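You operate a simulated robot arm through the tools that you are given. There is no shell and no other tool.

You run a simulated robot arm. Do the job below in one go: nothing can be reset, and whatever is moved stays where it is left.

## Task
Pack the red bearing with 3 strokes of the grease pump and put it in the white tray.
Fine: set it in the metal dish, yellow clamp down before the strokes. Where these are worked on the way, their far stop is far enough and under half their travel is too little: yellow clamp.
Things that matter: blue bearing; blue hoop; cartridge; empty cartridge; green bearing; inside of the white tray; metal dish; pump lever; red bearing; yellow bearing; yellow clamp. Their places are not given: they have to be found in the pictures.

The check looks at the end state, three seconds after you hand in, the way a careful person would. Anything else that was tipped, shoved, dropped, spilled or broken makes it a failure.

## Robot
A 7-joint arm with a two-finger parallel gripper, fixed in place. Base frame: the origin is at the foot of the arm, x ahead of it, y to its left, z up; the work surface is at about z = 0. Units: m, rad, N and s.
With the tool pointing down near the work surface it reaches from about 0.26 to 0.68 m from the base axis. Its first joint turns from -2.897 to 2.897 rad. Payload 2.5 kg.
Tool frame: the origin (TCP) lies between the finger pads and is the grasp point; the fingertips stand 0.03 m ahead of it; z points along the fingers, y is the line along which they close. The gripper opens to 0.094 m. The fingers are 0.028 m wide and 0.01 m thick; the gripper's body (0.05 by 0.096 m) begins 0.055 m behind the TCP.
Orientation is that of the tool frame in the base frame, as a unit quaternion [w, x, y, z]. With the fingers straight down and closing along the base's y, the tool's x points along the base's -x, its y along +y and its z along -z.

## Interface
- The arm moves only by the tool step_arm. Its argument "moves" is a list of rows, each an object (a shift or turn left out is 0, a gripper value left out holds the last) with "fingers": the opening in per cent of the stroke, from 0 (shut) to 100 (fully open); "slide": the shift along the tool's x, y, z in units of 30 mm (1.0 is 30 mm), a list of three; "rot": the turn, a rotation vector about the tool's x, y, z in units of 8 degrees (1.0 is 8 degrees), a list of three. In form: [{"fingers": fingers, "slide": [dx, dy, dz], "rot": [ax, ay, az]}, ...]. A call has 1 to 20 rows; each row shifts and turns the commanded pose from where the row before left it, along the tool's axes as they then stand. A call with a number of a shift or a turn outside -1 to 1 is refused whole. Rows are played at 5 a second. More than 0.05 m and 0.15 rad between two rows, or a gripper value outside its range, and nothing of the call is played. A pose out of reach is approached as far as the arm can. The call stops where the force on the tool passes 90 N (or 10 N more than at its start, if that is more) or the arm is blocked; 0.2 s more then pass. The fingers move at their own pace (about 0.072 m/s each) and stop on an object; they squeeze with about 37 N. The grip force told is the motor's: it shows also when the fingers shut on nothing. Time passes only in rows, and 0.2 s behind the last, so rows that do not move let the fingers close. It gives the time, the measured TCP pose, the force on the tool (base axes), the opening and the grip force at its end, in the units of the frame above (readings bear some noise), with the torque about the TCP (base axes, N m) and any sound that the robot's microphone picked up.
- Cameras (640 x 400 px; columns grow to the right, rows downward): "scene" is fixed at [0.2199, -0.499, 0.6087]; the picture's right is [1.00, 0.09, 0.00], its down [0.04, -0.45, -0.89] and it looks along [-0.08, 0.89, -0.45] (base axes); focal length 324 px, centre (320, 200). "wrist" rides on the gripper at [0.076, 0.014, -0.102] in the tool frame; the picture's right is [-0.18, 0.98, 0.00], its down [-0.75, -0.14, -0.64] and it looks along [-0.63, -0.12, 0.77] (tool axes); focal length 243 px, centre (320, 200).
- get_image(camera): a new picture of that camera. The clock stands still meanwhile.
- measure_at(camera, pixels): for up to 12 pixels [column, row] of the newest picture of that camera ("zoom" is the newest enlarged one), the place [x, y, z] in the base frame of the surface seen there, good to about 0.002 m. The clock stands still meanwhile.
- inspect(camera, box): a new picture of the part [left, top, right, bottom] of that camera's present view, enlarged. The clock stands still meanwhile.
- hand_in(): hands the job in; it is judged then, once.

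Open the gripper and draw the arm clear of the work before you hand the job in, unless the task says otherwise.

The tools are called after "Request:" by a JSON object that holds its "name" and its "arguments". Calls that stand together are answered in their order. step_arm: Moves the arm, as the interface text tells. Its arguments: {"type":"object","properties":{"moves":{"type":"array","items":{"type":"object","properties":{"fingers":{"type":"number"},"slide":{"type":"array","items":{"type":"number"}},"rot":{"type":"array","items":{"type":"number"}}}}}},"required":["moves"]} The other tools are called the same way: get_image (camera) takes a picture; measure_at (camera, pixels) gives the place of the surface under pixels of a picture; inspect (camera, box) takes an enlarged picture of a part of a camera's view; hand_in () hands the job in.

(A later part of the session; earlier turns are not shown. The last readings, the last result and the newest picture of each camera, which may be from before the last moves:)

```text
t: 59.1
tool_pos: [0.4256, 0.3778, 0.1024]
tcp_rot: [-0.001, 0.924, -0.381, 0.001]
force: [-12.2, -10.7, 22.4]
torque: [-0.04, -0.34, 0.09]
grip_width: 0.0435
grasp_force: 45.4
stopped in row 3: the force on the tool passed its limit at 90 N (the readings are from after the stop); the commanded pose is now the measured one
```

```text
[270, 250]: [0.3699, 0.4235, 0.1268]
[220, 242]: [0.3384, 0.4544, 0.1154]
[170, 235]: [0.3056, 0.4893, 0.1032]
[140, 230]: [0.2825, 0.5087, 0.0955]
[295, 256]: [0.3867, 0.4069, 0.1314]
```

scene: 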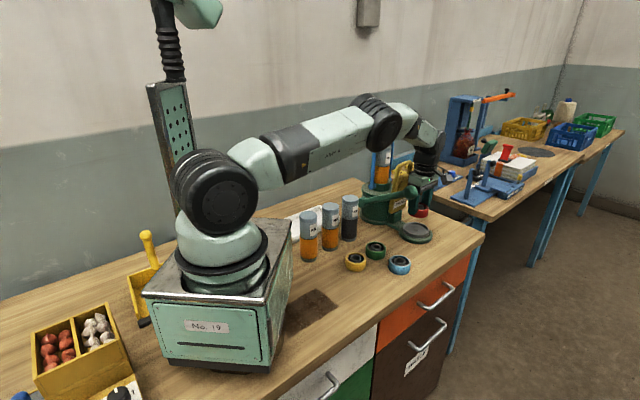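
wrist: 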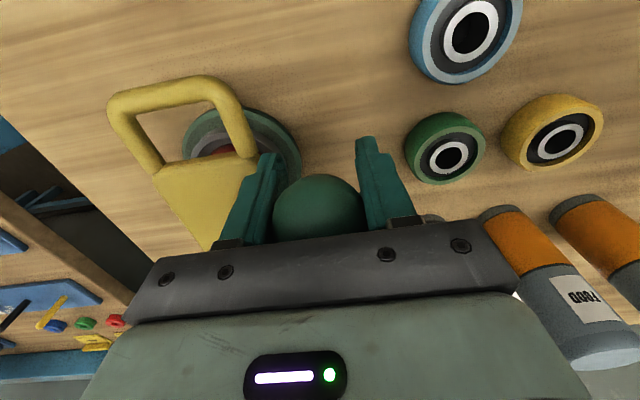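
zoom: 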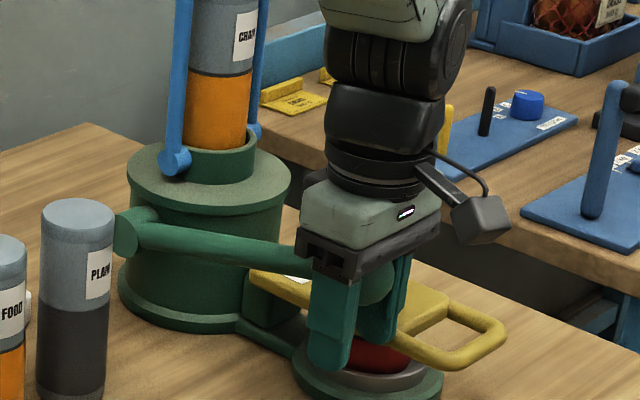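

The lever refuses to move beyond 14° even at 90 N from the palm, so this is its lower stop. I now raise it back along its arc, still lightly gripped, and watch the forces.

Request:
{"name": "step_arm", "arguments": {"moves": [{"slide": [-0.13, 0.03, -0.451]}, {"slide": [-0.16, 0, -0.441]}, {"slide": [-0.19, 0, -0.429]}, {}]}}

Request:
{"name": "inspect", "arguments": {"camera": "scene", "box": [360, 150, 450, 240]}}

Request:
{"name": "measure_at", "arguments": {"camera": "zoom", "pixels": [[270, 230], [220, 230], [170, 225], [140, 225], [250, 220], [290, 222]]}}

```text
t: 60.1
tool_pos: [0.4159, 0.3868, 0.14]
tcp_rot: [-0.003, 0.924, -0.383, 0.001]
force: [15.0, 2.2, 2.6]
torque: [-0.74, -0.3, 0.05]
grip_width: 0.0433
grasp_force: 44.6
```

```text
4.44 times, centred on (405, 195) of scene
```

zoom: 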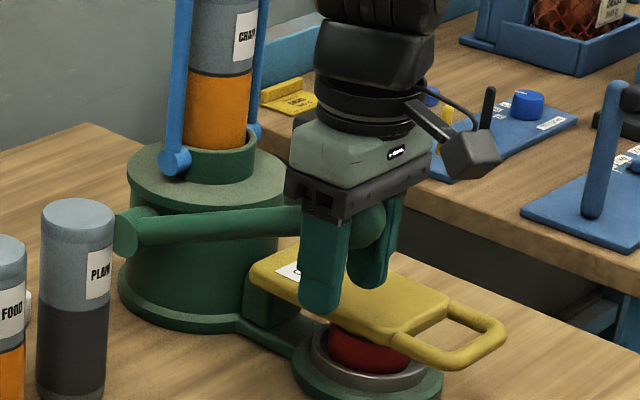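

```text
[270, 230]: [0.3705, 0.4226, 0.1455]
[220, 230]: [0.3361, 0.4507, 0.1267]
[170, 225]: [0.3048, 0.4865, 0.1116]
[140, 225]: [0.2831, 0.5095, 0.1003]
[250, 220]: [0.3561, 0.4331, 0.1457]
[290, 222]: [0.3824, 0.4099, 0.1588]
```

The lever follows up (now ~23°) with little force. I continue to the top stop and then look for resistance.

Request:
{"name": "step_arm", "arguments": {"moves": [{"slide": [-0.19, 0, -0.429]}, {"slide": [-0.163, 0, -0.312]}, {}]}}

Request:
{"name": "inspect", "arguments": {"camera": "scene", "box": [360, 150, 450, 240]}}

Request:
{"name": "measure_at", "arguments": {"camera": "zoom", "pixels": [[270, 215], [220, 220], [170, 220], [140, 225], [250, 212], [290, 205]]}}

```text
t: 60.9
tool_pos: [0.4099, 0.3934, 0.1606]
tcp_rot: [-0.002, 0.924, -0.383, 0.001]
force: [41.6, 22.5, -40.5]
torque: [-1.28, 1.41, 0.17]
grip_width: 0.0435
grasp_force: 45.5
```

```text
4.44 times, centred on (405, 195) of scene
```

zoom: 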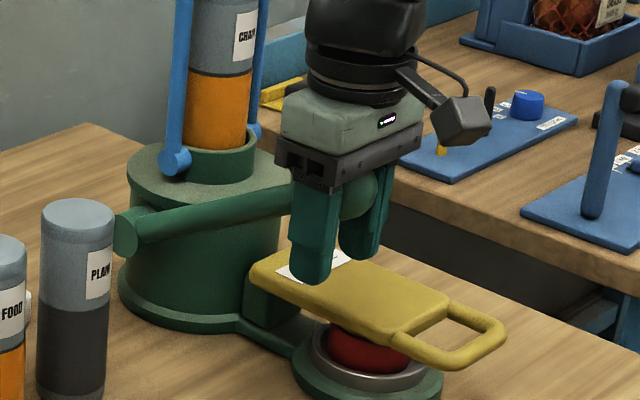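

```text
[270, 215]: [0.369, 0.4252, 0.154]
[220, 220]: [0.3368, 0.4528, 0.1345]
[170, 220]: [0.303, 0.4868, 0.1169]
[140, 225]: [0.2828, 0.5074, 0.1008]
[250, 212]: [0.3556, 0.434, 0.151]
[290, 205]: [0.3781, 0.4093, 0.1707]
```

At the top stop again (−40 N pulling down on the tool). That is one full stroke. I relax 1.5 mm and loosen the fingers to a 0.05 m cage to remove side strain, and see whether the lever stays up by itself.

Request:
{"name": "step_arm", "arguments": {"moves": [{"slide": [0, -0.03, 0.05], "fingers": 53}, {}, {}]}}

Request:
{"name": "inspect", "arguments": {"camera": "scene", "box": [360, 150, 450, 240]}}

Request:
{"name": "measure_at", "arguments": {"camera": "zoom", "pixels": [[260, 208], [220, 214], [180, 220], [150, 222], [280, 202], [370, 200]]}}

Request:
{"name": "get_image", "arguments": {"camera": "wrist"}}

```text
t: 61.7
tool_pos: [0.4071, 0.3948, 0.161]
tcp_rot: [-0.002, 0.924, -0.382, -0.001]
force: [-0.1, 0.7, 0.4]
torque: [-0.05, -0.02, 0.0]
grip_width: 0.0499
grasp_force: 0.0
```

```text
4.44 times, centred on (405, 195) of scene
```

zoom: 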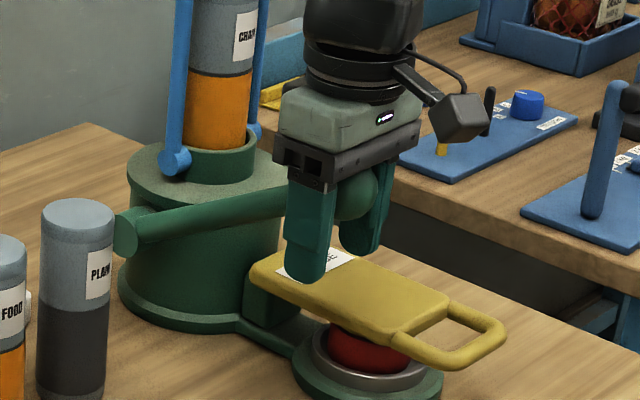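

```text
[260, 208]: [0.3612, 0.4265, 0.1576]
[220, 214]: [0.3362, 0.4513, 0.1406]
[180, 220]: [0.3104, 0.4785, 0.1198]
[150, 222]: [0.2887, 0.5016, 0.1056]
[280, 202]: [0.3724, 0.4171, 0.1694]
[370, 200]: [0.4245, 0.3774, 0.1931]
```

```text
taken
```

wrist: 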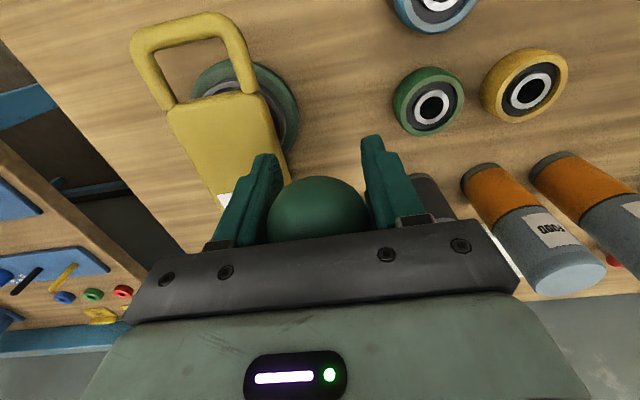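

The lever stays up by itself at ~28–29° with no force on the tool. For stroke 2 I press the ball down with the palm, the fingers loosely caging it.

Request:
{"name": "step_arm", "arguments": {"moves": [{"slide": [0.263, 0, 0.445]}, {"slide": [0.19, 0, 0.429]}, {"slide": [0.16, 0, 0.441]}, {}]}}

Request:
{"name": "inspect", "arguments": {"camera": "scene", "box": [360, 150, 450, 240]}}

Request:
{"name": "measure_at", "arguments": {"camera": "zoom", "pixels": [[270, 240], [220, 235], [170, 230], [140, 225], [295, 240]]}}

```text
t: 62.7
tool_pos: [0.4234, 0.3787, 0.121]
tcp_rot: [-0.002, 0.924, -0.382, 0.001]
force: [3.9, -2.7, 6.5]
torque: [0.12, 0.2, -0.02]
grip_width: 0.0499
grasp_force: 0.1
```

```text
4.44 times, centred on (405, 195) of scene
```

zoom: 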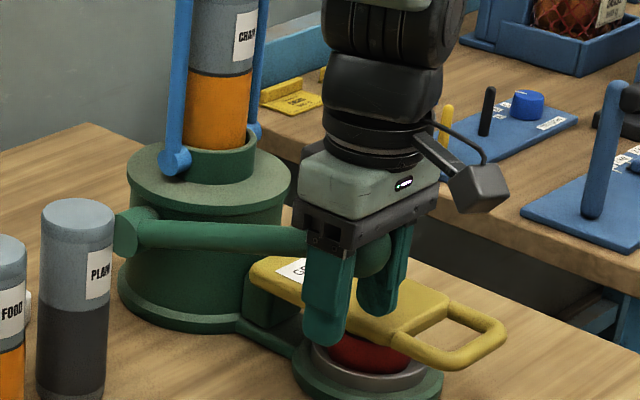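

```text
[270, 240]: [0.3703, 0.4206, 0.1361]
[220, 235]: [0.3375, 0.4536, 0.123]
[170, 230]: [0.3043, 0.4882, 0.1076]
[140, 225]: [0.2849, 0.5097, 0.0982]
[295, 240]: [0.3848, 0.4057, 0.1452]
```

The lever is at ~18° with only 6.5 N. I continue to the lower stop.

Request:
{"name": "step_arm", "arguments": {"moves": [{"slide": [0.1, 0, 0.35]}, {"slide": [0.03, 0, 0.1]}, {}]}}

Request:
{"name": "inspect", "arguments": {"camera": "scene", "box": [360, 150, 450, 240]}}

Request:
{"name": "measure_at", "arguments": {"camera": "zoom", "pixels": [[270, 250], [220, 242], [170, 235], [140, 230], [295, 256]]}}

```text
t: 63.5
tool_pos: [0.4235, 0.3781, 0.1071]
tcp_rot: [-0.002, 0.924, -0.383, 0.001]
force: [3.5, -4.2, 8.1]
torque: [0.22, 0.11, -0.01]
grip_width: 0.0495
grasp_force: 0.1
```

```text
4.44 times, centred on (405, 195) of scene
```

zoom: 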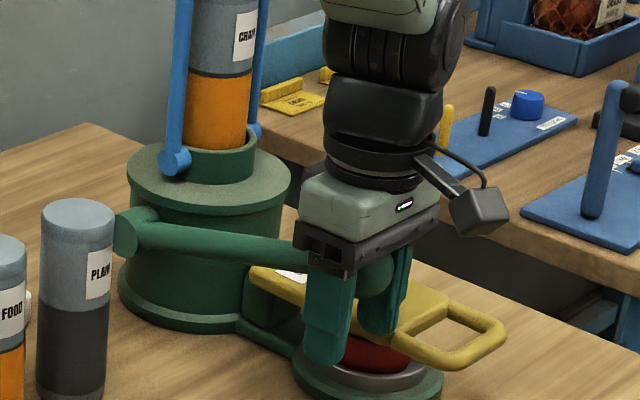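

```text
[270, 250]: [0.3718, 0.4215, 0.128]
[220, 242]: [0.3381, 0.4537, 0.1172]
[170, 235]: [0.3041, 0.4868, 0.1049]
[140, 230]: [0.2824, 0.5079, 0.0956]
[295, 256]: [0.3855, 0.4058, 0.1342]
```

At ~15° with 8 N; I press on in small steps to the stop.

Request:
{"name": "step_arm", "arguments": {"moves": [{"slide": [0.01, 0, 0.09]}, {"slide": [0, 0, 0.09]}, {}]}}

```text
t: 64.3
tool_pos: [0.4251, 0.3789, 0.1026]
tcp_rot: [-0.003, 0.924, -0.382, 0.001]
force: [-1.4, -8.4, 16.9]
torque: [0.43, -0.11, -0.03]
grip_width: 0.0496
grasp_force: 0.1
```

Request:
{"name": "step_arm", "arguments": {"moves": [{"slide": [0, 0, 0.09]}, {"slide": [0, 0, 0.09]}, {}]}}

Request:
{"name": "inspect", "arguments": {"camera": "scene", "box": [360, 150, 450, 240]}}

Request:
{"name": "measure_at", "arguments": {"camera": "zoom", "pixels": [[270, 250], [220, 242], [170, 235], [140, 230], [295, 256]]}}

```text
t: 65.1
tool_pos: [0.4263, 0.3809, 0.1019]
tcp_rot: [-0.005, 0.924, -0.382, 0.002]
force: [-22.5, -28.3, 67.8]
torque: [1.31, -1.22, -0.03]
grip_width: 0.0499
grasp_force: 0.0
```

```text
4.44 times, centred on (405, 195) of scene
```

zoom: 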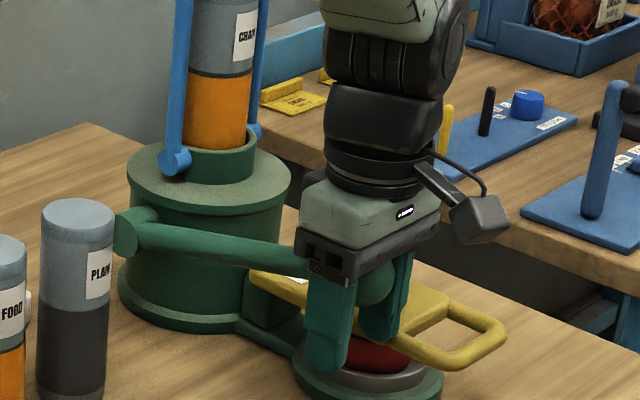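

```text
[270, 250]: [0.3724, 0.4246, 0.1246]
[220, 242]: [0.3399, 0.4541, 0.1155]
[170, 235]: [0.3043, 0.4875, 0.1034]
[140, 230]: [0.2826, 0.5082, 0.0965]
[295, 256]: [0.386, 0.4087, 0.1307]
```

Firm stop again (68 N at 14°): stroke 2 is fully down. I raise the tool with the fingers still open to see whether the lever returns by itself.

Request:
{"name": "step_arm", "arguments": {"moves": [{"slide": [-0.01, 0, -0.3]}, {"slide": [-0.13, 0, -0.4]}, {"slide": [-0.16, 0, -0.441]}, {"slide": [-0.19, 0, -0.429]}, {"slide": [-0.163, 0, -0.312]}, {}]}}

Request:
{"name": "inspect", "arguments": {"camera": "scene", "box": [360, 150, 450, 240]}}

Request:
{"name": "measure_at", "arguments": {"camera": "zoom", "pixels": [[260, 208], [220, 214], [180, 220], [150, 222], [280, 202]]}}

```text
t: 66.5
tool_pos: [0.4109, 0.3928, 0.154]
tcp_rot: [-0.003, 0.924, -0.382, 0.0]
force: [0.0, 0.0, 1.7]
torque: [-0.01, -0.01, -0.01]
grip_width: 0.0498
grasp_force: 0.1
```

```text
4.44 times, centred on (405, 195) of scene
```

zoom: 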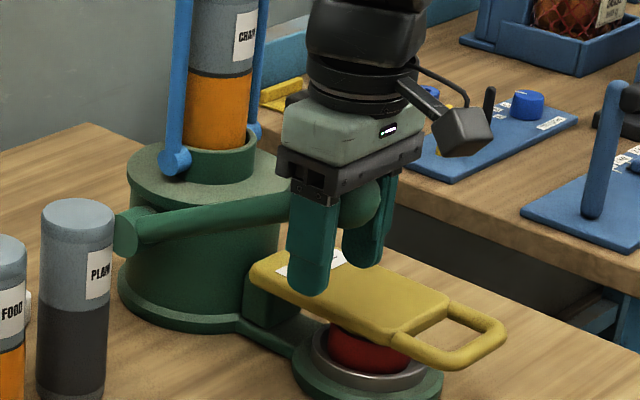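

```text
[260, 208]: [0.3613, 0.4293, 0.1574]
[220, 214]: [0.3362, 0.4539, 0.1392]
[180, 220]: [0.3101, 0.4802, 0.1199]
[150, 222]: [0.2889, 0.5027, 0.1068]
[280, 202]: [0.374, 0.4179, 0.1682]
```

The lever springs back up by itself (slope ~27°, palm still just touching). I raise another 12 mm so it reaches its top stop fully.

Request:
{"name": "step_arm", "arguments": {"moves": [{"slide": [-0.03, 0, -0.4]}, {}, {}]}}

Request:
{"name": "inspect", "arguments": {"camera": "scene", "box": [360, 150, 450, 240]}}

Request:
{"name": "measure_at", "arguments": {"camera": "zoom", "pixels": [[260, 206], [220, 213], [180, 220], [150, 222], [280, 200]]}}

```text
t: 67.3
tool_pos: [0.4093, 0.3917, 0.1659]
tcp_rot: [-0.002, 0.924, -0.382, 0.0]
force: [-0.7, -0.9, 0.5]
torque: [0.0, -0.03, 0.0]
grip_width: 0.05
grasp_force: 0.0
```

```text
4.44 times, centred on (405, 195) of scene
```

zoom: 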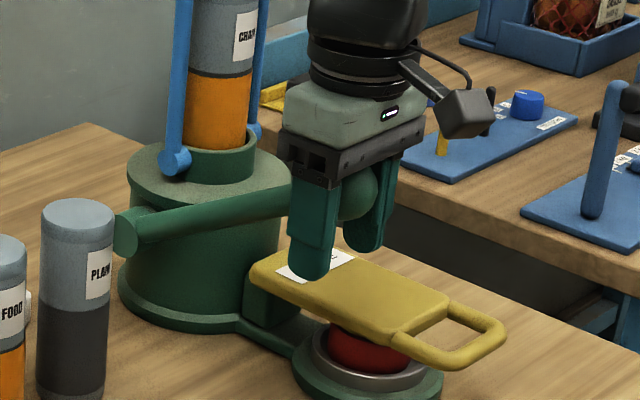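

```text
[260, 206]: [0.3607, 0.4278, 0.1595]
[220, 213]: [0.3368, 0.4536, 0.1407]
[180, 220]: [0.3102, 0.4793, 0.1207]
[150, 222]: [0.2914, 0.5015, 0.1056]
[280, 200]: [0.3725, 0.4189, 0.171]
```

The lever is fully up at 29.4°. Stroke 3: press down along the same path to just above the stop.

Request:
{"name": "step_arm", "arguments": {"moves": [{"slide": [0, 0, 0.3]}, {"slide": [0.163, 0, 0.312]}, {"slide": [0.19, 0, 0.429]}, {"slide": [0.16, 0, 0.441]}, {"slide": [0.13, 0, 0.45]}, {"slide": [0, 0, 0.1]}, {}]}}

```text
t: 68.9
tool_pos: [0.4235, 0.3804, 0.1045]
tcp_rot: [-0.002, 0.925, -0.381, 0.001]
force: [2.8, -3.8, 7.0]
torque: [0.19, 0.14, -0.01]
grip_width: 0.05
grasp_force: 0.0
```

Only 7 N so far at TCP z=0.1045; I press the last few mm to the stop.

Request:
{"name": "step_arm", "arguments": {"moves": [{"slide": [0, 0, 0.09]}, {"slide": [0, 0, 0.09]}, {"slide": [0, 0, 0.08]}, {}]}}

Request:
{"name": "inspect", "arguments": {"camera": "scene", "box": [360, 150, 450, 240]}}

Request:
{"name": "measure_at", "arguments": {"camera": "zoom", "pixels": [[270, 250], [220, 242], [170, 235], [140, 230], [295, 256]]}}

```text
t: 69.9
tool_pos: [0.4257, 0.381, 0.1011]
tcp_rot: [-0.005, 0.925, -0.381, 0.002]
force: [-26.1, -26.3, 68.8]
torque: [1.19, -1.51, -0.1]
grip_width: 0.0496
grasp_force: 0.1
```

```text
4.44 times, centred on (405, 195) of scene
```

zoom: 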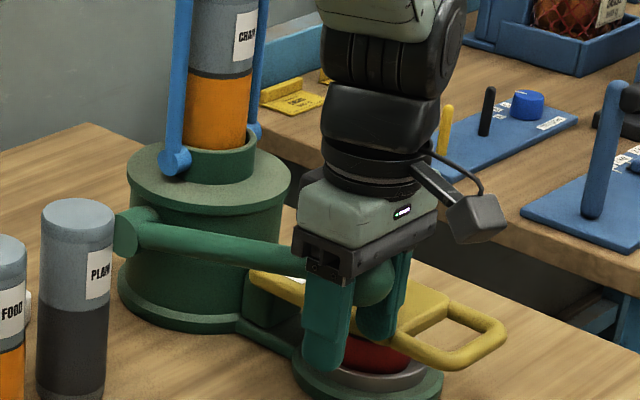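

```text
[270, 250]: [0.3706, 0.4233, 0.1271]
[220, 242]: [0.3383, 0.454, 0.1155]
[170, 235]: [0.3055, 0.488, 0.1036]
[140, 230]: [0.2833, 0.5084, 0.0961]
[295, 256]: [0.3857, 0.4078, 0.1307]
```

Stroke 3 reached the stop (69 N, 14°). I raise along the arc so the lever returns, and then lift clear of the ball.

Request:
{"name": "step_arm", "arguments": {"moves": [{"slide": [-0.01, 0, -0.36]}, {"slide": [-0.13, 0, -0.4]}, {"slide": [-0.16, 0, -0.441]}, {"slide": [-0.19, 0, -0.429]}, {"slide": [-0.163, 0, -0.312]}, {"slide": [-0.03, 0, -0.4]}, {}, {}]}}

Request:
{"name": "inspect", "arguments": {"camera": "scene", "box": [360, 150, 450, 240]}}

Request:
{"name": "get_image", "arguments": {"camera": "wrist"}}

```text
t: 71.7
tool_pos: [0.4094, 0.3939, 0.1661]
tcp_rot: [-0.002, 0.924, -0.382, 0.0]
force: [0.2, -1.4, 0.5]
torque: [-0.03, 0.0, 0.01]
grip_width: 0.0497
grasp_force: 0.0
```

```text
4.44 times, centred on (405, 195) of scene
```

zoom: 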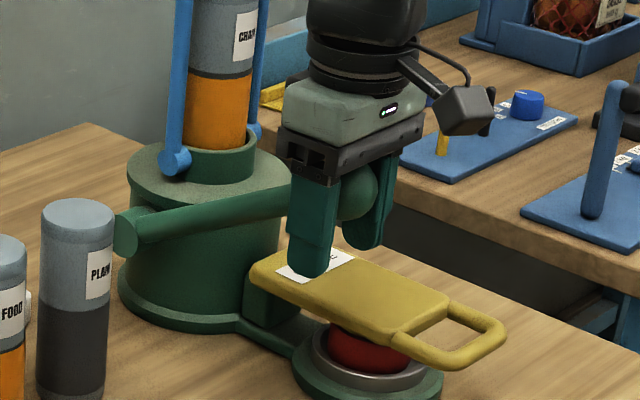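

```text
taken
```

wrist: 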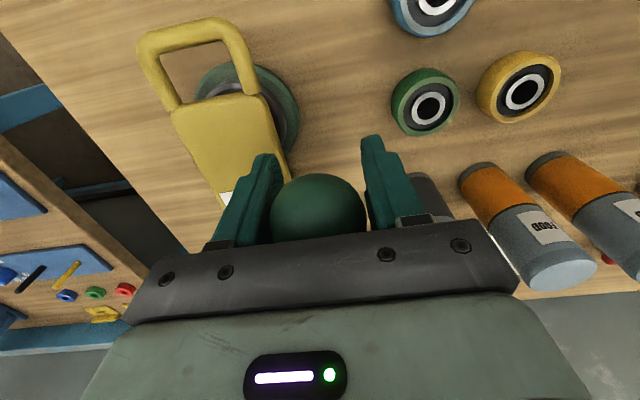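

The lever is back at the top. I widen the fingers to 0.07 m and lift straight up to z≈0.33.

Request:
{"name": "step_arm", "arguments": {"moves": [{"fingers": 75}, {}, {"slide": [0, 0, -0.7]}, {"slide": [0, 0, -0.95]}, {"slide": [0, 0, -0.95]}, {"slide": [0, 0, -0.95]}, {"slide": [0, 0, -0.95]}, {"slide": [0, 0, -0.95]}, {}]}}

Request:
{"name": "get_image", "arguments": {"camera": "wrist"}}

Request:
{"name": "inspect", "arguments": {"camera": "scene", "box": [350, 130, 450, 250]}}

```text
t: 73.7
tool_pos: [0.4072, 0.394, 0.3303]
tcp_rot: [-0.003, 0.924, -0.382, 0.001]
force: [0.1, -0.6, 0.0]
torque: [-0.02, -0.03, 0.03]
grip_width: 0.0705
grasp_force: 0.0
```

```text
taken
```

wrist: 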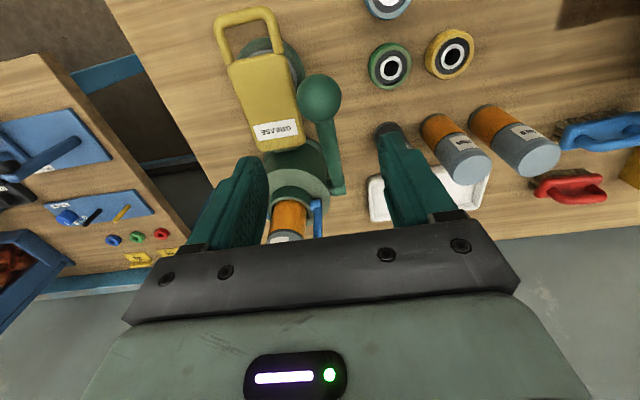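

```text
3.33 times, centred on (400, 190) of scene
```

zoom: 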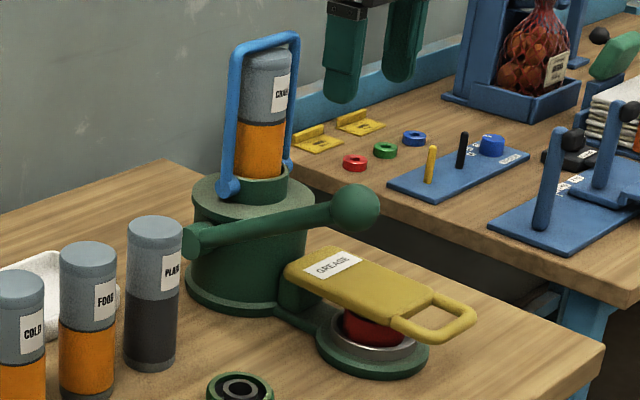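

Lever is up, and the clamp is still down over the bearing. I turn back to yaw 45 and move above the clamp's handle at about (0.518, 0.4005).

Request:
{"name": "step_arm", "arguments": {"moves": [{"rot": [0, 0, 0.9375], "fingers": 40}, {"rot": [0, 0, 0.9375]}, {"rot": [0, 0, 0.9375]}, {"rot": [0, 0, 0.9375]}, {"rot": [0, 0, 0.9375]}, {"rot": [0, 0, 0.9375]}, {"rot": [0, 0, 0.9375]}, {"rot": [0, 0, 0.9375]}, {"rot": [0, 0, 0.9375]}, {"rot": [0, 0, 0.9375]}, {"rot": [0, 0, 0.9375]}, {"rot": [0, 0, 0.9375]}, {"slide": [-0.922, -0.819, 0]}, {"slide": [-0.922, -0.819, 0]}, {"slide": [-0.922, -0.819, 0]}, {}]}}

Request:
{"name": "get_image", "arguments": {"camera": "wrist"}}

Request:
{"name": "inspect", "arguments": {"camera": "scene", "box": [390, 190, 440, 240]}}

```text
t: 77.1
tool_pos: [0.5198, 0.4017, 0.3287]
tcp_rot: [0.001, -0.385, 0.923, 0.0]
force: [-0.1, 0.0, 0.8]
torque: [-0.03, 0.01, 0.0]
grip_width: 0.0377
grasp_force: 0.1
```

```text
taken
```

wrist: 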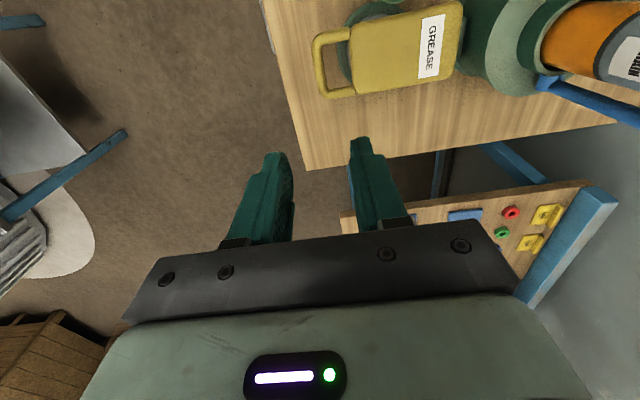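

```text
8.00 times, centred on (415, 215) of scene
```

zoom: 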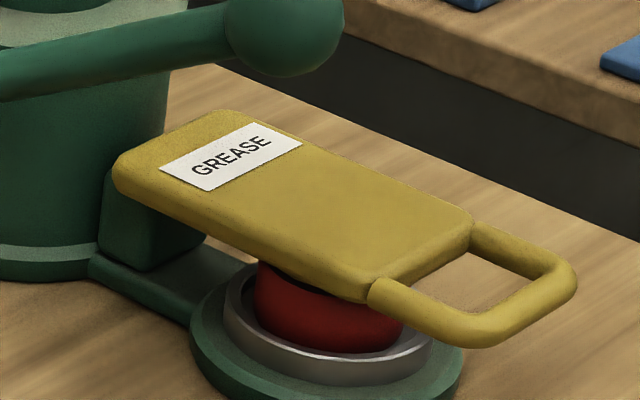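

I measure the handle's bars in this zoom to line up the fingers with the window.

Request:
{"name": "measure_at", "arguments": {"camera": "zoom", "pixels": [[400, 300], [440, 320], [480, 328], [510, 315], [540, 298], [565, 275], [545, 255], [510, 240], [420, 270], [375, 285], [465, 225], [530, 300]]}}

Request:
{"name": "measure_at", "arguments": {"camera": "wrist", "pixels": [[318, 65], [322, 88], [319, 45], [325, 37], [345, 33], [345, 93], [357, 62], [335, 95], [320, 75]]}}

```text
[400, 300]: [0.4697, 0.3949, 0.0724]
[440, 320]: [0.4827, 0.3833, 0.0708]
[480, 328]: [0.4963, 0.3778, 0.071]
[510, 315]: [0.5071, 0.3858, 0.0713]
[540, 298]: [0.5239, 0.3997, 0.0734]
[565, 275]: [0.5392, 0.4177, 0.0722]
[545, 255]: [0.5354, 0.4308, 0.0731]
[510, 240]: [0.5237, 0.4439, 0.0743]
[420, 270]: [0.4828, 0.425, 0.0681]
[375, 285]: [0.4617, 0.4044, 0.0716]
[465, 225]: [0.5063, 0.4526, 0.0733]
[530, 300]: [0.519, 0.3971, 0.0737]
```

```text
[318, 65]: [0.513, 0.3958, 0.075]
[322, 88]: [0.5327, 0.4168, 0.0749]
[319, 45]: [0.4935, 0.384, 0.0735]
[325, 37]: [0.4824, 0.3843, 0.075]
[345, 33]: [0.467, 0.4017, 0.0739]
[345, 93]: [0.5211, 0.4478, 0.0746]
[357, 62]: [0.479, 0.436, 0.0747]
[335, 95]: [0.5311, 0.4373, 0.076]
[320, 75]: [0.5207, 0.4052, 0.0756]
```

The handle's end bar is at f≈0.082 with the window ~0.057 m wide centred at l≈0.649. I descend to just above it.

Request:
{"name": "step_arm", "arguments": {"moves": [{"slide": [0.05, 0.03, 0.9]}, {"slide": [0, 0, 0.9]}, {"slide": [0, 0, 0.9]}, {"slide": [0, 0, 0.9]}, {"slide": [0, 0, 0.9]}, {"slide": [0, 0, 0.9]}, {"slide": [0, 0, 0.9]}, {"slide": [0, 0, 0.6]}, {}]}}

Request:
{"name": "get_image", "arguments": {"camera": "wrist"}}

Request:
{"name": "inspect", "arguments": {"camera": "scene", "box": [380, 170, 450, 240]}}

```text
t: 79.1
tool_pos: [0.5183, 0.4001, 0.1241]
tcp_rot: [0.001, -0.383, 0.924, 0.001]
force: [-0.1, -0.3, -0.3]
torque: [0.0, 0.03, -0.04]
grip_width: 0.0378
grasp_force: 0.1
```

```text
taken
```

wrist: 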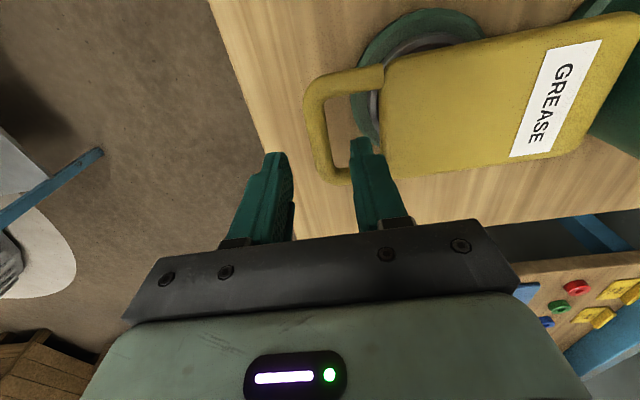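

```text
5.71 times, centred on (415, 205) of scene
```

zoom: 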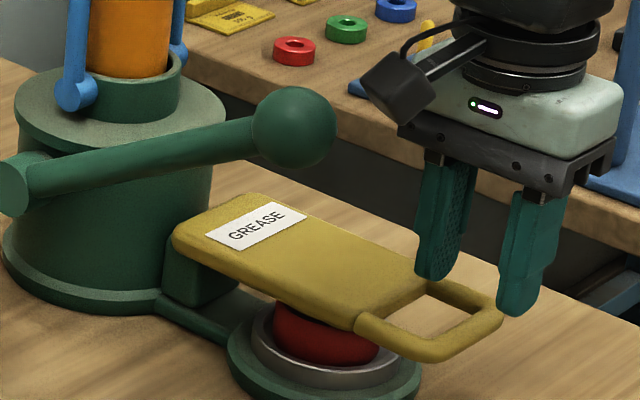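

The bar lies between the fingers and the rear finger is over the window. I lower to TCP z≈0.0755.

Request:
{"name": "step_arm", "arguments": {"moves": [{"slide": [0, 0.03, 0.5]}, {"slide": [0, 0, 0.5]}, {"slide": [0, 0, 0.4]}, {"slide": [0, 0, 0.22]}, {}]}}

Request:
{"name": "get_image", "arguments": {"camera": "wrist"}}

Request:
{"name": "inspect", "arguments": {"camera": "scene", "box": [380, 170, 450, 240]}}

```text
t: 80.3
tool_pos: [0.5183, 0.4005, 0.0749]
tcp_rot: [0.001, -0.383, 0.924, 0.002]
force: [0.3, 0.0, -0.3]
torque: [-0.03, -0.02, 0.02]
grip_width: 0.0376
grasp_force: 0.1
```

```text
taken
```

wrist: 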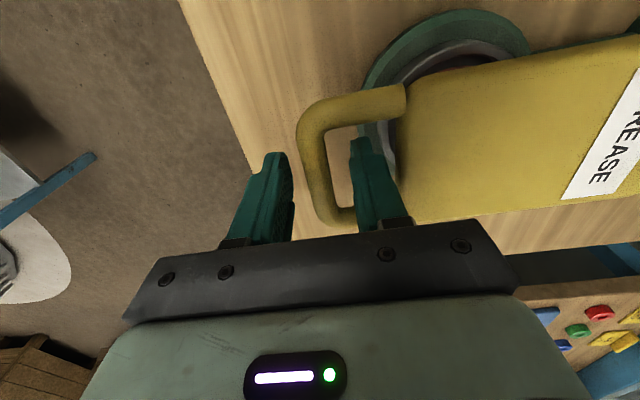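

```text
5.71 times, centred on (415, 205) of scene
```

zoom: 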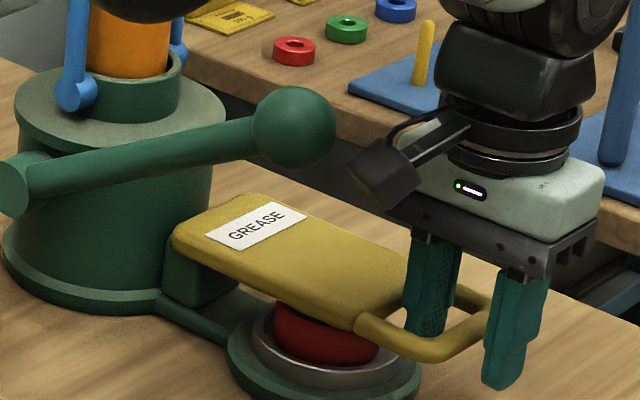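

The fingers straddle the end bar. I close on it.

Request:
{"name": "step_arm", "arguments": {"moves": [{"fingers": 0}, {}, {}, {}]}}

```text
t: 81.3
tool_pos: [0.5206, 0.402, 0.0755]
tcp_rot: [0.002, -0.383, 0.924, 0.001]
force: [3.3, -2.2, 0.0]
torque: [-0.04, 0.02, -0.13]
grip_width: 0.0135
grasp_force: 45.2
```

Gripped. From the earlier poses the hinge fits (f=−0.080, z=0.0745) with radius 0.1615 m; I lift the clamp back along that arc, first 15°.

Request:
{"name": "step_arm", "arguments": {"moves": [{"slide": [0, 0.0016, -0.4696]}, {"slide": [0, 0.0426, -0.4677]}, {"slide": [0, 0.0832, -0.4622]}, {}]}}

Request:
{"name": "inspect", "arguments": {"camera": "scene", "box": [370, 150, 450, 240]}}

```text
t: 82.3
tool_pos: [0.5159, 0.4045, 0.1185]
tcp_rot: [0.003, -0.385, 0.923, 0.003]
force: [9.9, 17.7, -2.3]
torque: [0.22, -0.18, -0.19]
grip_width: 0.0137
grasp_force: 45.2
```

```text
4.44 times, centred on (410, 195) of scene
```

zoom: 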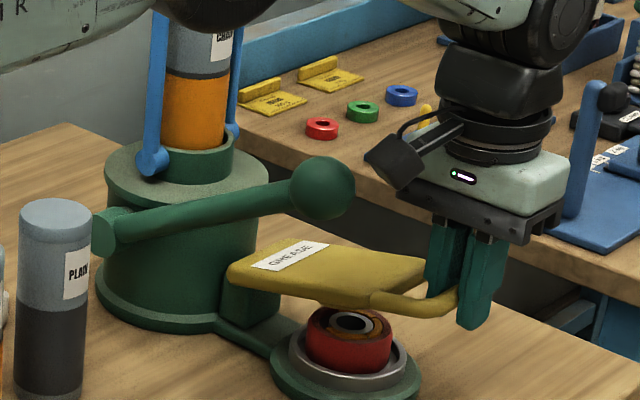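

The clamp lifts and brown grease is visible in the bearing's recess. I relieve ~1 mm sideways and continue to about 38°.

Request:
{"name": "step_arm", "arguments": {"moves": [{"slide": [-0.03, 0.1231, -0.4531]}, {"slide": [0, 0.1621, -0.4408]}, {"slide": [0, 0.2, -0.4249]}, {"slide": [0, 0.2362, -0.4059]}, {"slide": [0, 0.2707, -0.3838]}, {}]}}

Request:
{"name": "inspect", "arguments": {"camera": "scene", "box": [370, 150, 450, 240]}}

```text
t: 83.7
tool_pos: [0.4946, 0.4246, 0.1809]
tcp_rot: [0.001, -0.383, 0.924, 0.001]
force: [4.1, 12.1, -6.3]
torque: [0.07, -0.18, -0.12]
grip_width: 0.0134
grasp_force: 45.4
```

```text
4.44 times, centred on (410, 195) of scene
```

zoom: 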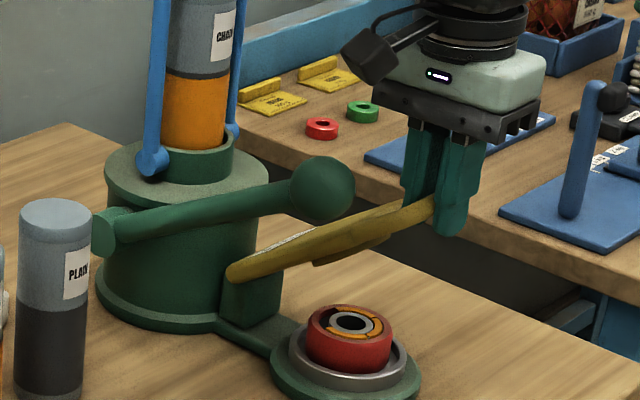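

The bearing clearly shows orange grease around its inner race. I continue raising the clamp to about 68°.

Request:
{"name": "step_arm", "arguments": {"moves": [{"slide": [0, 0.3031, -0.3587]}, {"slide": [0, 0.3332, -0.3309]}, {"slide": [0, 0.3608, -0.3006]}, {"slide": [0, 0.3856, -0.268]}, {"slide": [0, 0.4075, -0.2334]}, {"slide": [0, 0.4263, -0.197]}, {}]}}

Request:
{"name": "inspect", "arguments": {"camera": "scene", "box": [360, 120, 450, 240]}}

```text
t: 85.3
tool_pos: [0.447, 0.4716, 0.2332]
tcp_rot: [0.002, -0.383, 0.924, 0.001]
force: [-0.8, -18.0, 22.7]
torque: [-0.51, 0.21, -0.06]
grip_width: 0.0135
grasp_force: 45.2
```

```text
3.33 times, centred on (405, 180) of scene
```

zoom: 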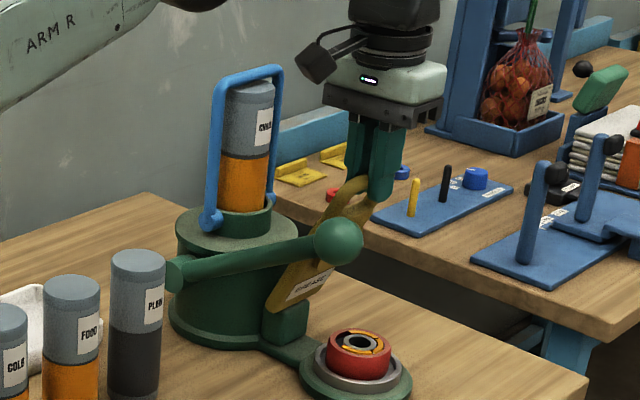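

Now about 68° with small forces (22 N up, so I raise an extra 1 mm). I continue toward upright.

Request:
{"name": "step_arm", "arguments": {"moves": [{"slide": [0.02, 0.4419, -0.19]}, {"slide": [0, 0.454, -0.12]}, {"slide": [0, 0.4628, -0.08]}, {}]}}

Request:
{"name": "inspect", "arguments": {"camera": "scene", "box": [360, 120, 450, 240]}}

```text
t: 86.3
tool_pos: [0.4176, 0.501, 0.244]
tcp_rot: [0.004, -0.383, 0.924, 0.003]
force: [15.0, 10.9, 19.0]
torque: [0.24, -0.25, -0.14]
grip_width: 0.0135
grasp_force: 45.1
```

```text
3.33 times, centred on (405, 180) of scene
```

zoom: 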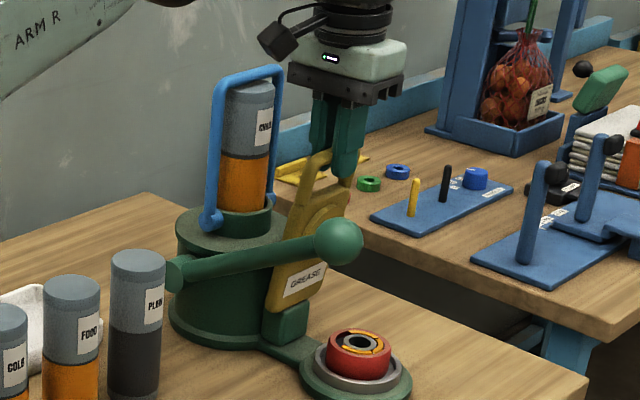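

Nearly upright; I do the last ~20 mm to the rear stop.

Request:
{"name": "step_arm", "arguments": {"moves": [{"slide": [0, 0.35, -0.04]}, {"slide": [0, 0.25, -0.01]}, {}]}}

Request:
{"name": "inspect", "arguments": {"camera": "scene", "box": [360, 120, 450, 240]}}

```text
t: 87.1
tool_pos: [0.4056, 0.5138, 0.2455]
tcp_rot: [0.002, -0.383, 0.924, 0.002]
force: [14.9, 14.2, 14.2]
torque: [0.19, -0.3, -0.17]
grip_width: 0.0135
grasp_force: 45.0
```

```text
3.33 times, centred on (405, 180) of scene
```

zoom: 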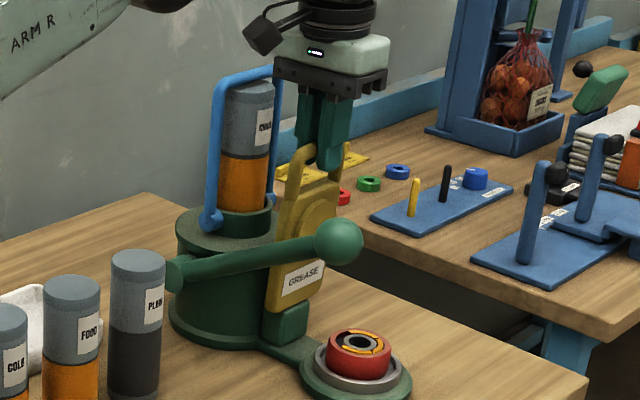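

I push the last 3–4 mm back until it meets the rear stop.

Request:
{"name": "step_arm", "arguments": {"moves": [{"slide": [-0.03, 0.07, 0]}, {"slide": [0, 0.06, 0]}, {}]}}

```text
t: 87.9
tool_pos: [0.4037, 0.5147, 0.2464]
tcp_rot: [0.002, -0.383, 0.924, 0.0]
force: [4.6, -14.2, 25.7]
torque: [-0.46, 0.17, -0.04]
grip_width: 0.0132
grasp_force: 44.9
```

It is back at the rear stop (+13 N along f, same as at the start). I open to 0.05 m and check that the clamp stays upright.

Request:
{"name": "step_arm", "arguments": {"moves": [{"fingers": 53}, {}, {}]}}

Request:
{"name": "inspect", "arguments": {"camera": "scene", "box": [360, 120, 450, 240]}}

Request:
{"name": "get_image", "arguments": {"camera": "wrist"}}

```text
t: 88.7
tool_pos: [0.4017, 0.5173, 0.2448]
tcp_rot: [0.001, -0.384, 0.923, 0.002]
force: [-0.5, 0.4, -1.0]
torque: [-0.02, 0.02, 0.0]
grip_width: 0.0498
grasp_force: 0.1
```

```text
3.33 times, centred on (405, 180) of scene
```

zoom: 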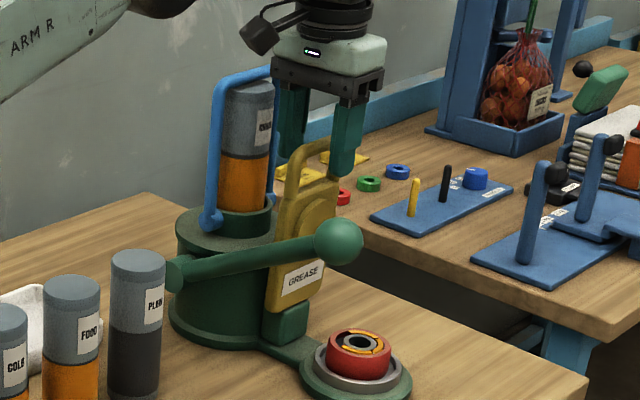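

```text
taken
```

wrist: 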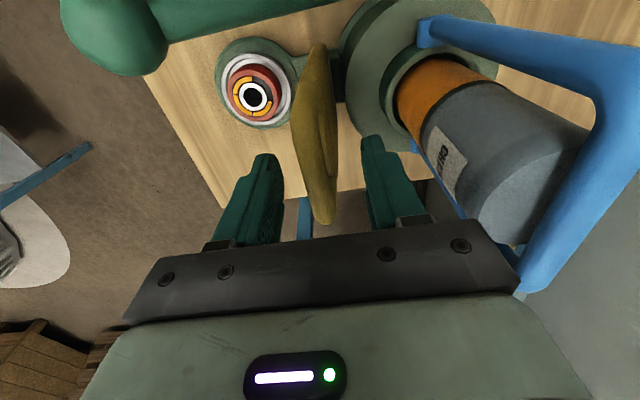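

The clamp stands upright again. I lift straight up to z≈0.33.

Request:
{"name": "step_arm", "arguments": {"moves": [{"slide": [0, 0, -0.7]}, {"slide": [0, 0, -0.7]}, {"slide": [0, 0, -0.7]}, {"slide": [0, 0, -0.75]}, {}]}}

Request:
{"name": "inspect", "arguments": {"camera": "wrist", "box": [220, 20, 320, 120]}}

Request:
{"name": "inspect", "arguments": {"camera": "scene", "box": [390, 200, 440, 250]}}

```text
t: 89.9
tool_pos: [0.4005, 0.5139, 0.3298]
tcp_rot: [0.002, -0.384, 0.923, 0.001]
force: [0.2, 0.1, -0.3]
torque: [0.02, -0.01, 0.03]
grip_width: 0.0499
grasp_force: 0.1
out of reach, approached as far as the arm can: row 4
```

```text
4.00 times, centred on (270, 70) of wrist
```

zoom: 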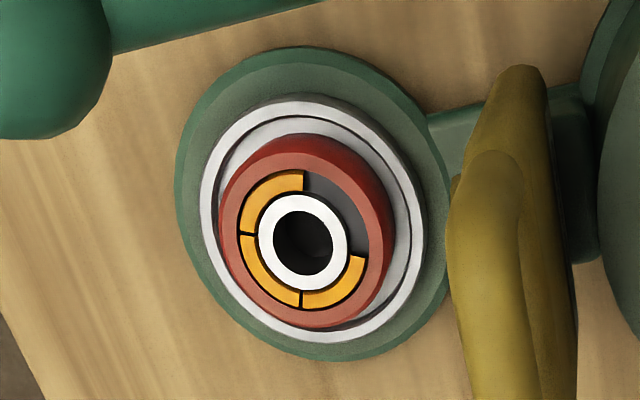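

```text
8.00 times, centred on (415, 225) of scene
```

zoom: 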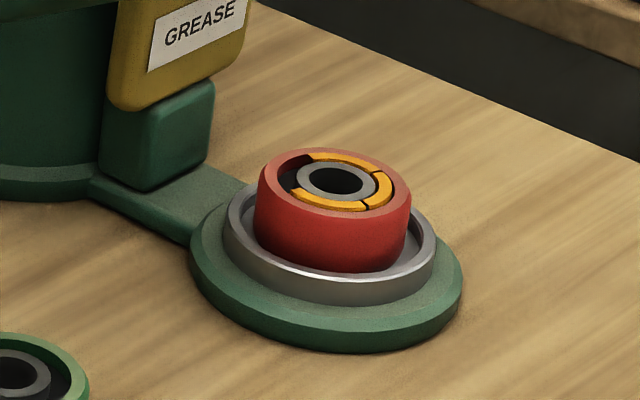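

The bearing shows three orange grease segments, matching three strokes. I move forward above the dish and turn to yaw 135, opening to 0.08 m.

Request:
{"name": "step_arm", "arguments": {"moves": [{"slide": [0, -0.9, 0.05], "fingers": 82}, {"slide": [-0.03, -0.9, 0]}, {"slide": [-0.03, -0.89, 0]}, {"rot": [0, 0, -0.9375]}, {"rot": [0, 0, -0.9375]}, {"rot": [0, 0, -0.9375]}, {"rot": [0, 0, -0.9375]}, {"rot": [0, 0, -0.9375]}, {"rot": [0, 0, -0.9375]}, {"rot": [0, 0, -0.9375]}, {"rot": [0, 0, -0.9375]}, {"rot": [0, 0, -0.9375]}, {"rot": [0, 0, -0.9375]}, {"rot": [0, 0, -0.9375]}, {"rot": [0, 0, -0.9375]}, {}]}}

Request:
{"name": "get_image", "arguments": {"camera": "wrist"}}

Request:
{"name": "inspect", "arguments": {"camera": "wrist", "box": [270, 10, 370, 110]}}

```text
t: 93.3
tool_pos: [0.4592, 0.4565, 0.3273]
tcp_rot: [-0.002, 0.925, -0.381, 0.002]
force: [0.0, 0.2, -0.1]
torque: [0.02, -0.03, -0.02]
grip_width: 0.0771
grasp_force: 0.1
```

```text
taken
```

wrist: 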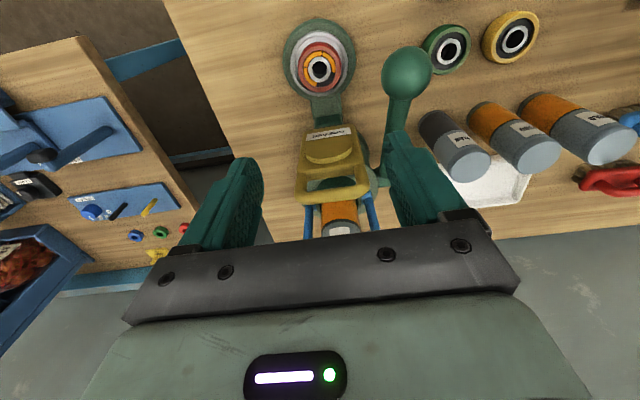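

```text
4.00 times, centred on (320, 60) of wrist
```

zoom: 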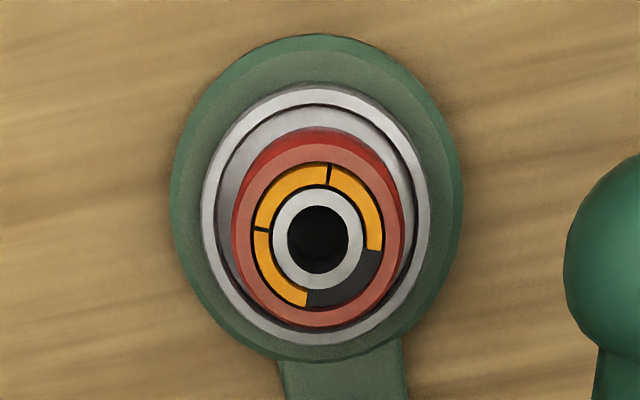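

I measure the bearing's rim in this zoom to centre the grip.

Request:
{"name": "measure_at", "arguments": {"camera": "zoom", "pixels": [[241, 230], [396, 230], [318, 145], [318, 318], [262, 165], [378, 295], [375, 165], [262, 290]]}}

```text
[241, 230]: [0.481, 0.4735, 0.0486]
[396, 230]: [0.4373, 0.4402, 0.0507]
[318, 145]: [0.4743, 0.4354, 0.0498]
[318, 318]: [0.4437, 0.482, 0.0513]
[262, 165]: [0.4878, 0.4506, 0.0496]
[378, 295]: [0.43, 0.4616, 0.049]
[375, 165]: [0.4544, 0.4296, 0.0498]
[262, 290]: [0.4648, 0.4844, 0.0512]
```

The bearing's centre is (0.459, 0.457), right under the tool. I descend to TCP z≈0.075 and check.

Request:
{"name": "step_arm", "arguments": {"moves": [{"slide": [0, 0, 0.9]}, {"slide": [0, 0, 0.9]}, {"slide": [0, 0, 0.9]}, {"slide": [0, 0, 0.9]}, {"slide": [0, 0, 0.9]}, {"slide": [0, 0, 0.9]}, {"slide": [0, 0, 0.9]}, {"slide": [0, 0, 0.8]}, {"slide": [0, 0, 0.8]}, {"slide": [0, 0, 0.5]}, {}]}}

Request:
{"name": "get_image", "arguments": {"camera": "wrist"}}

Request:
{"name": "inspect", "arguments": {"camera": "scene", "box": [380, 180, 450, 250]}}

```text
t: 95.7
tool_pos: [0.4592, 0.4571, 0.0757]
tcp_rot: [-0.003, 0.924, -0.382, 0.001]
force: [-0.2, 0.7, 0.4]
torque: [-0.02, 0.03, -0.02]
grip_width: 0.0772
grasp_force: 0.1
```

```text
taken
```

wrist: 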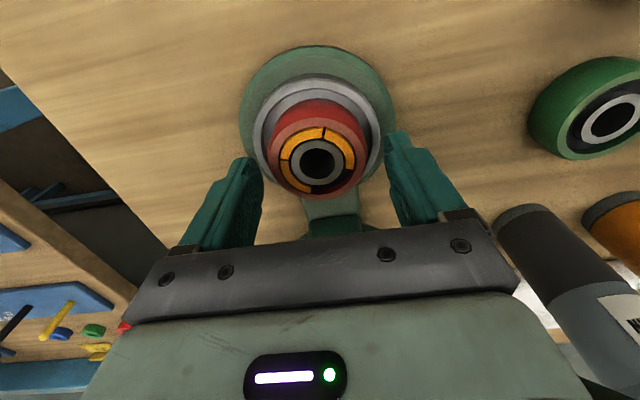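

```text
5.71 times, centred on (415, 215) of scene
```

zoom: 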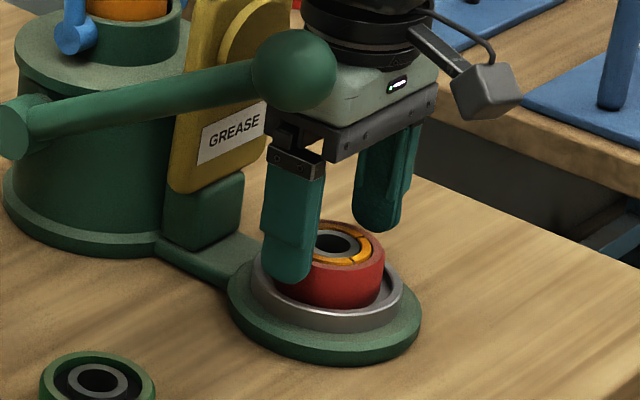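

Well aligned. I lower 12 mm more (tips ~4 mm above the dish rim) and close on the bearing.

Request:
{"name": "step_arm", "arguments": {"moves": [{"slide": [0, 0, 0.2]}, {"slide": [0, 0, 0.2]}, {}, {"fingers": 0}, {}, {}, {}]}}

Request:
{"name": "inspect", "arguments": {"camera": "scene", "box": [380, 180, 450, 250]}}

```text
t: 97.3
tool_pos: [0.459, 0.4573, 0.0641]
tcp_rot: [-0.002, 0.924, -0.382, 0.0]
force: [1.0, 1.8, -0.3]
torque: [0.01, -0.07, 0.02]
grip_width: 0.0611
grasp_force: 37.1
```

```text
5.71 times, centred on (415, 215) of scene
```

zoom: 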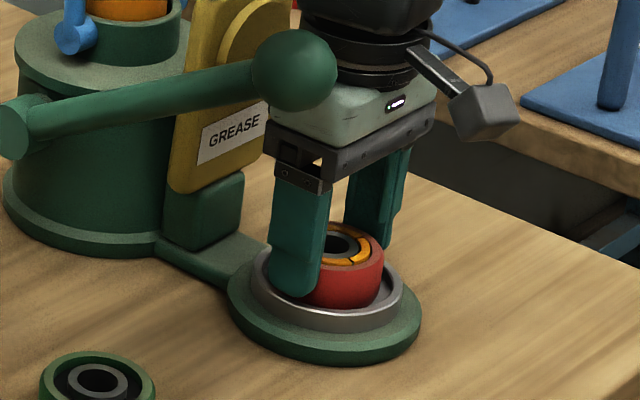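

Gripped (0.0611 m, 37 N). I lift straight up to z≈0.305.

Request:
{"name": "step_arm", "arguments": {"moves": [{"slide": [0, 0, -0.3]}, {"slide": [0, 0, -0.6]}, {"slide": [0, 0, -0.9]}, {"slide": [0, 0, -0.9]}, {"slide": [0, 0, -0.9]}, {"slide": [0, 0, -0.9]}, {"slide": [0, 0, -0.9]}, {"slide": [0, 0, -0.9]}, {"slide": [0, 0, -0.9]}, {"slide": [0, 0, -0.85]}, {}]}}

Request:
{"name": "get_image", "arguments": {"camera": "wrist"}}

Request:
{"name": "get_image", "arguments": {"camera": "scene"}}

```text
t: 99.7
tool_pos: [0.4595, 0.4542, 0.3029]
tcp_rot: [-0.002, 0.924, -0.382, 0.0]
force: [0.7, 0.3, -2.9]
torque: [-0.01, 0.01, 0.0]
grip_width: 0.0608
grasp_force: 37.2
```

```text
taken
```

wrist: 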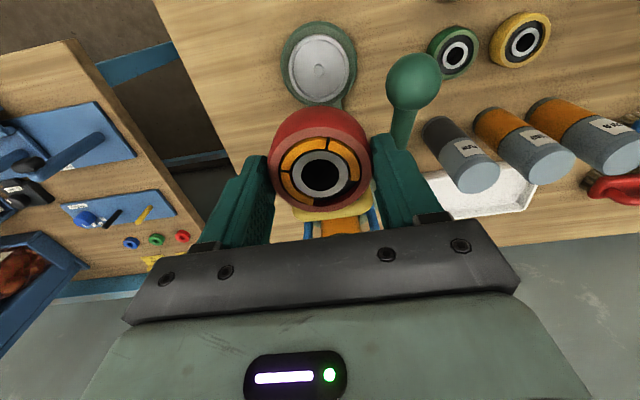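

```text
taken
```

scene: 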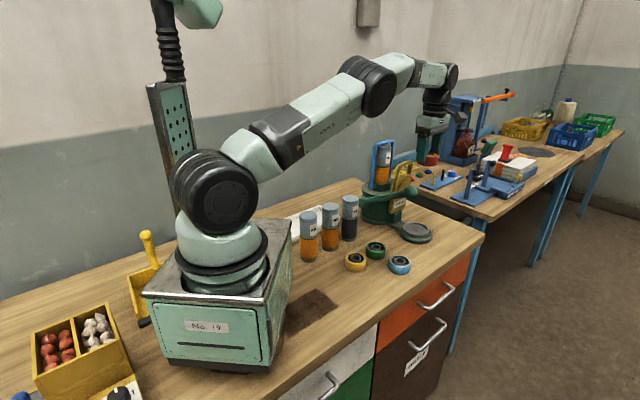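

The dish is empty and the greased bearing is held level. I now draw back toward the base to about (0.29, 0.31, 0.36), passing well above the lever ball.

Request:
{"name": "step_arm", "arguments": {"moves": [{"slide": [-0.0663, 0.8216, -0.2111]}, {"slide": [-0.0663, 0.8216, -0.2111]}, {"slide": [-0.0663, 0.8216, -0.2111]}, {"slide": [-0.0663, 0.8216, -0.2111]}, {"slide": [-0.0663, 0.8216, -0.2111]}, {"slide": [-0.0663, 0.8216, -0.2111]}, {"slide": [-0.0663, 0.8216, -0.2111]}, {"slide": [-0.0663, 0.8216, -0.2111]}, {"slide": [-0.0663, 0.8216, -0.2111]}, {}]}}

Request:
{"name": "get_image", "arguments": {"camera": "wrist"}}

```text
t: 101.9
tool_pos: [0.2866, 0.3128, 0.3599]
tcp_rot: [-0.003, 0.924, -0.381, 0.0]
force: [0.1, -0.4, -3.3]
torque: [-0.03, -0.02, 0.02]
grip_width: 0.0611
grasp_force: 37.3
```

```text
taken
```

wrist: 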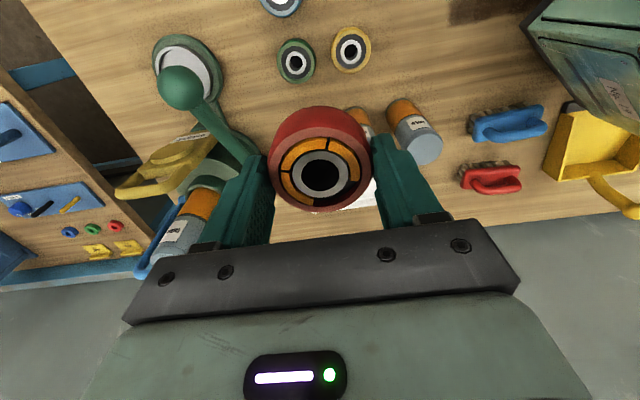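

Clear of the pump. I measure the two brushes and the dustpan near the tray's far end before choosing the approach turn.

Request:
{"name": "measure_at", "arguments": {"camera": "wrist", "pixels": [[508, 125], [490, 180], [475, 178], [515, 172], [540, 115], [475, 130], [560, 175], [610, 195], [420, 150], [545, 130]]}}

```text
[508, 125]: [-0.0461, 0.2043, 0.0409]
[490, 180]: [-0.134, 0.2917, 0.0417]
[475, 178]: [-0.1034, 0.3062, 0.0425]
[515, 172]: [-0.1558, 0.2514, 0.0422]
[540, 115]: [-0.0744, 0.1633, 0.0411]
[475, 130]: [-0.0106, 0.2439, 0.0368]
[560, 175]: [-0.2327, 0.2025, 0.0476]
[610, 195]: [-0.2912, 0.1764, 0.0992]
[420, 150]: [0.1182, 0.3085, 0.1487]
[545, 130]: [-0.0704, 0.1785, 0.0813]
```

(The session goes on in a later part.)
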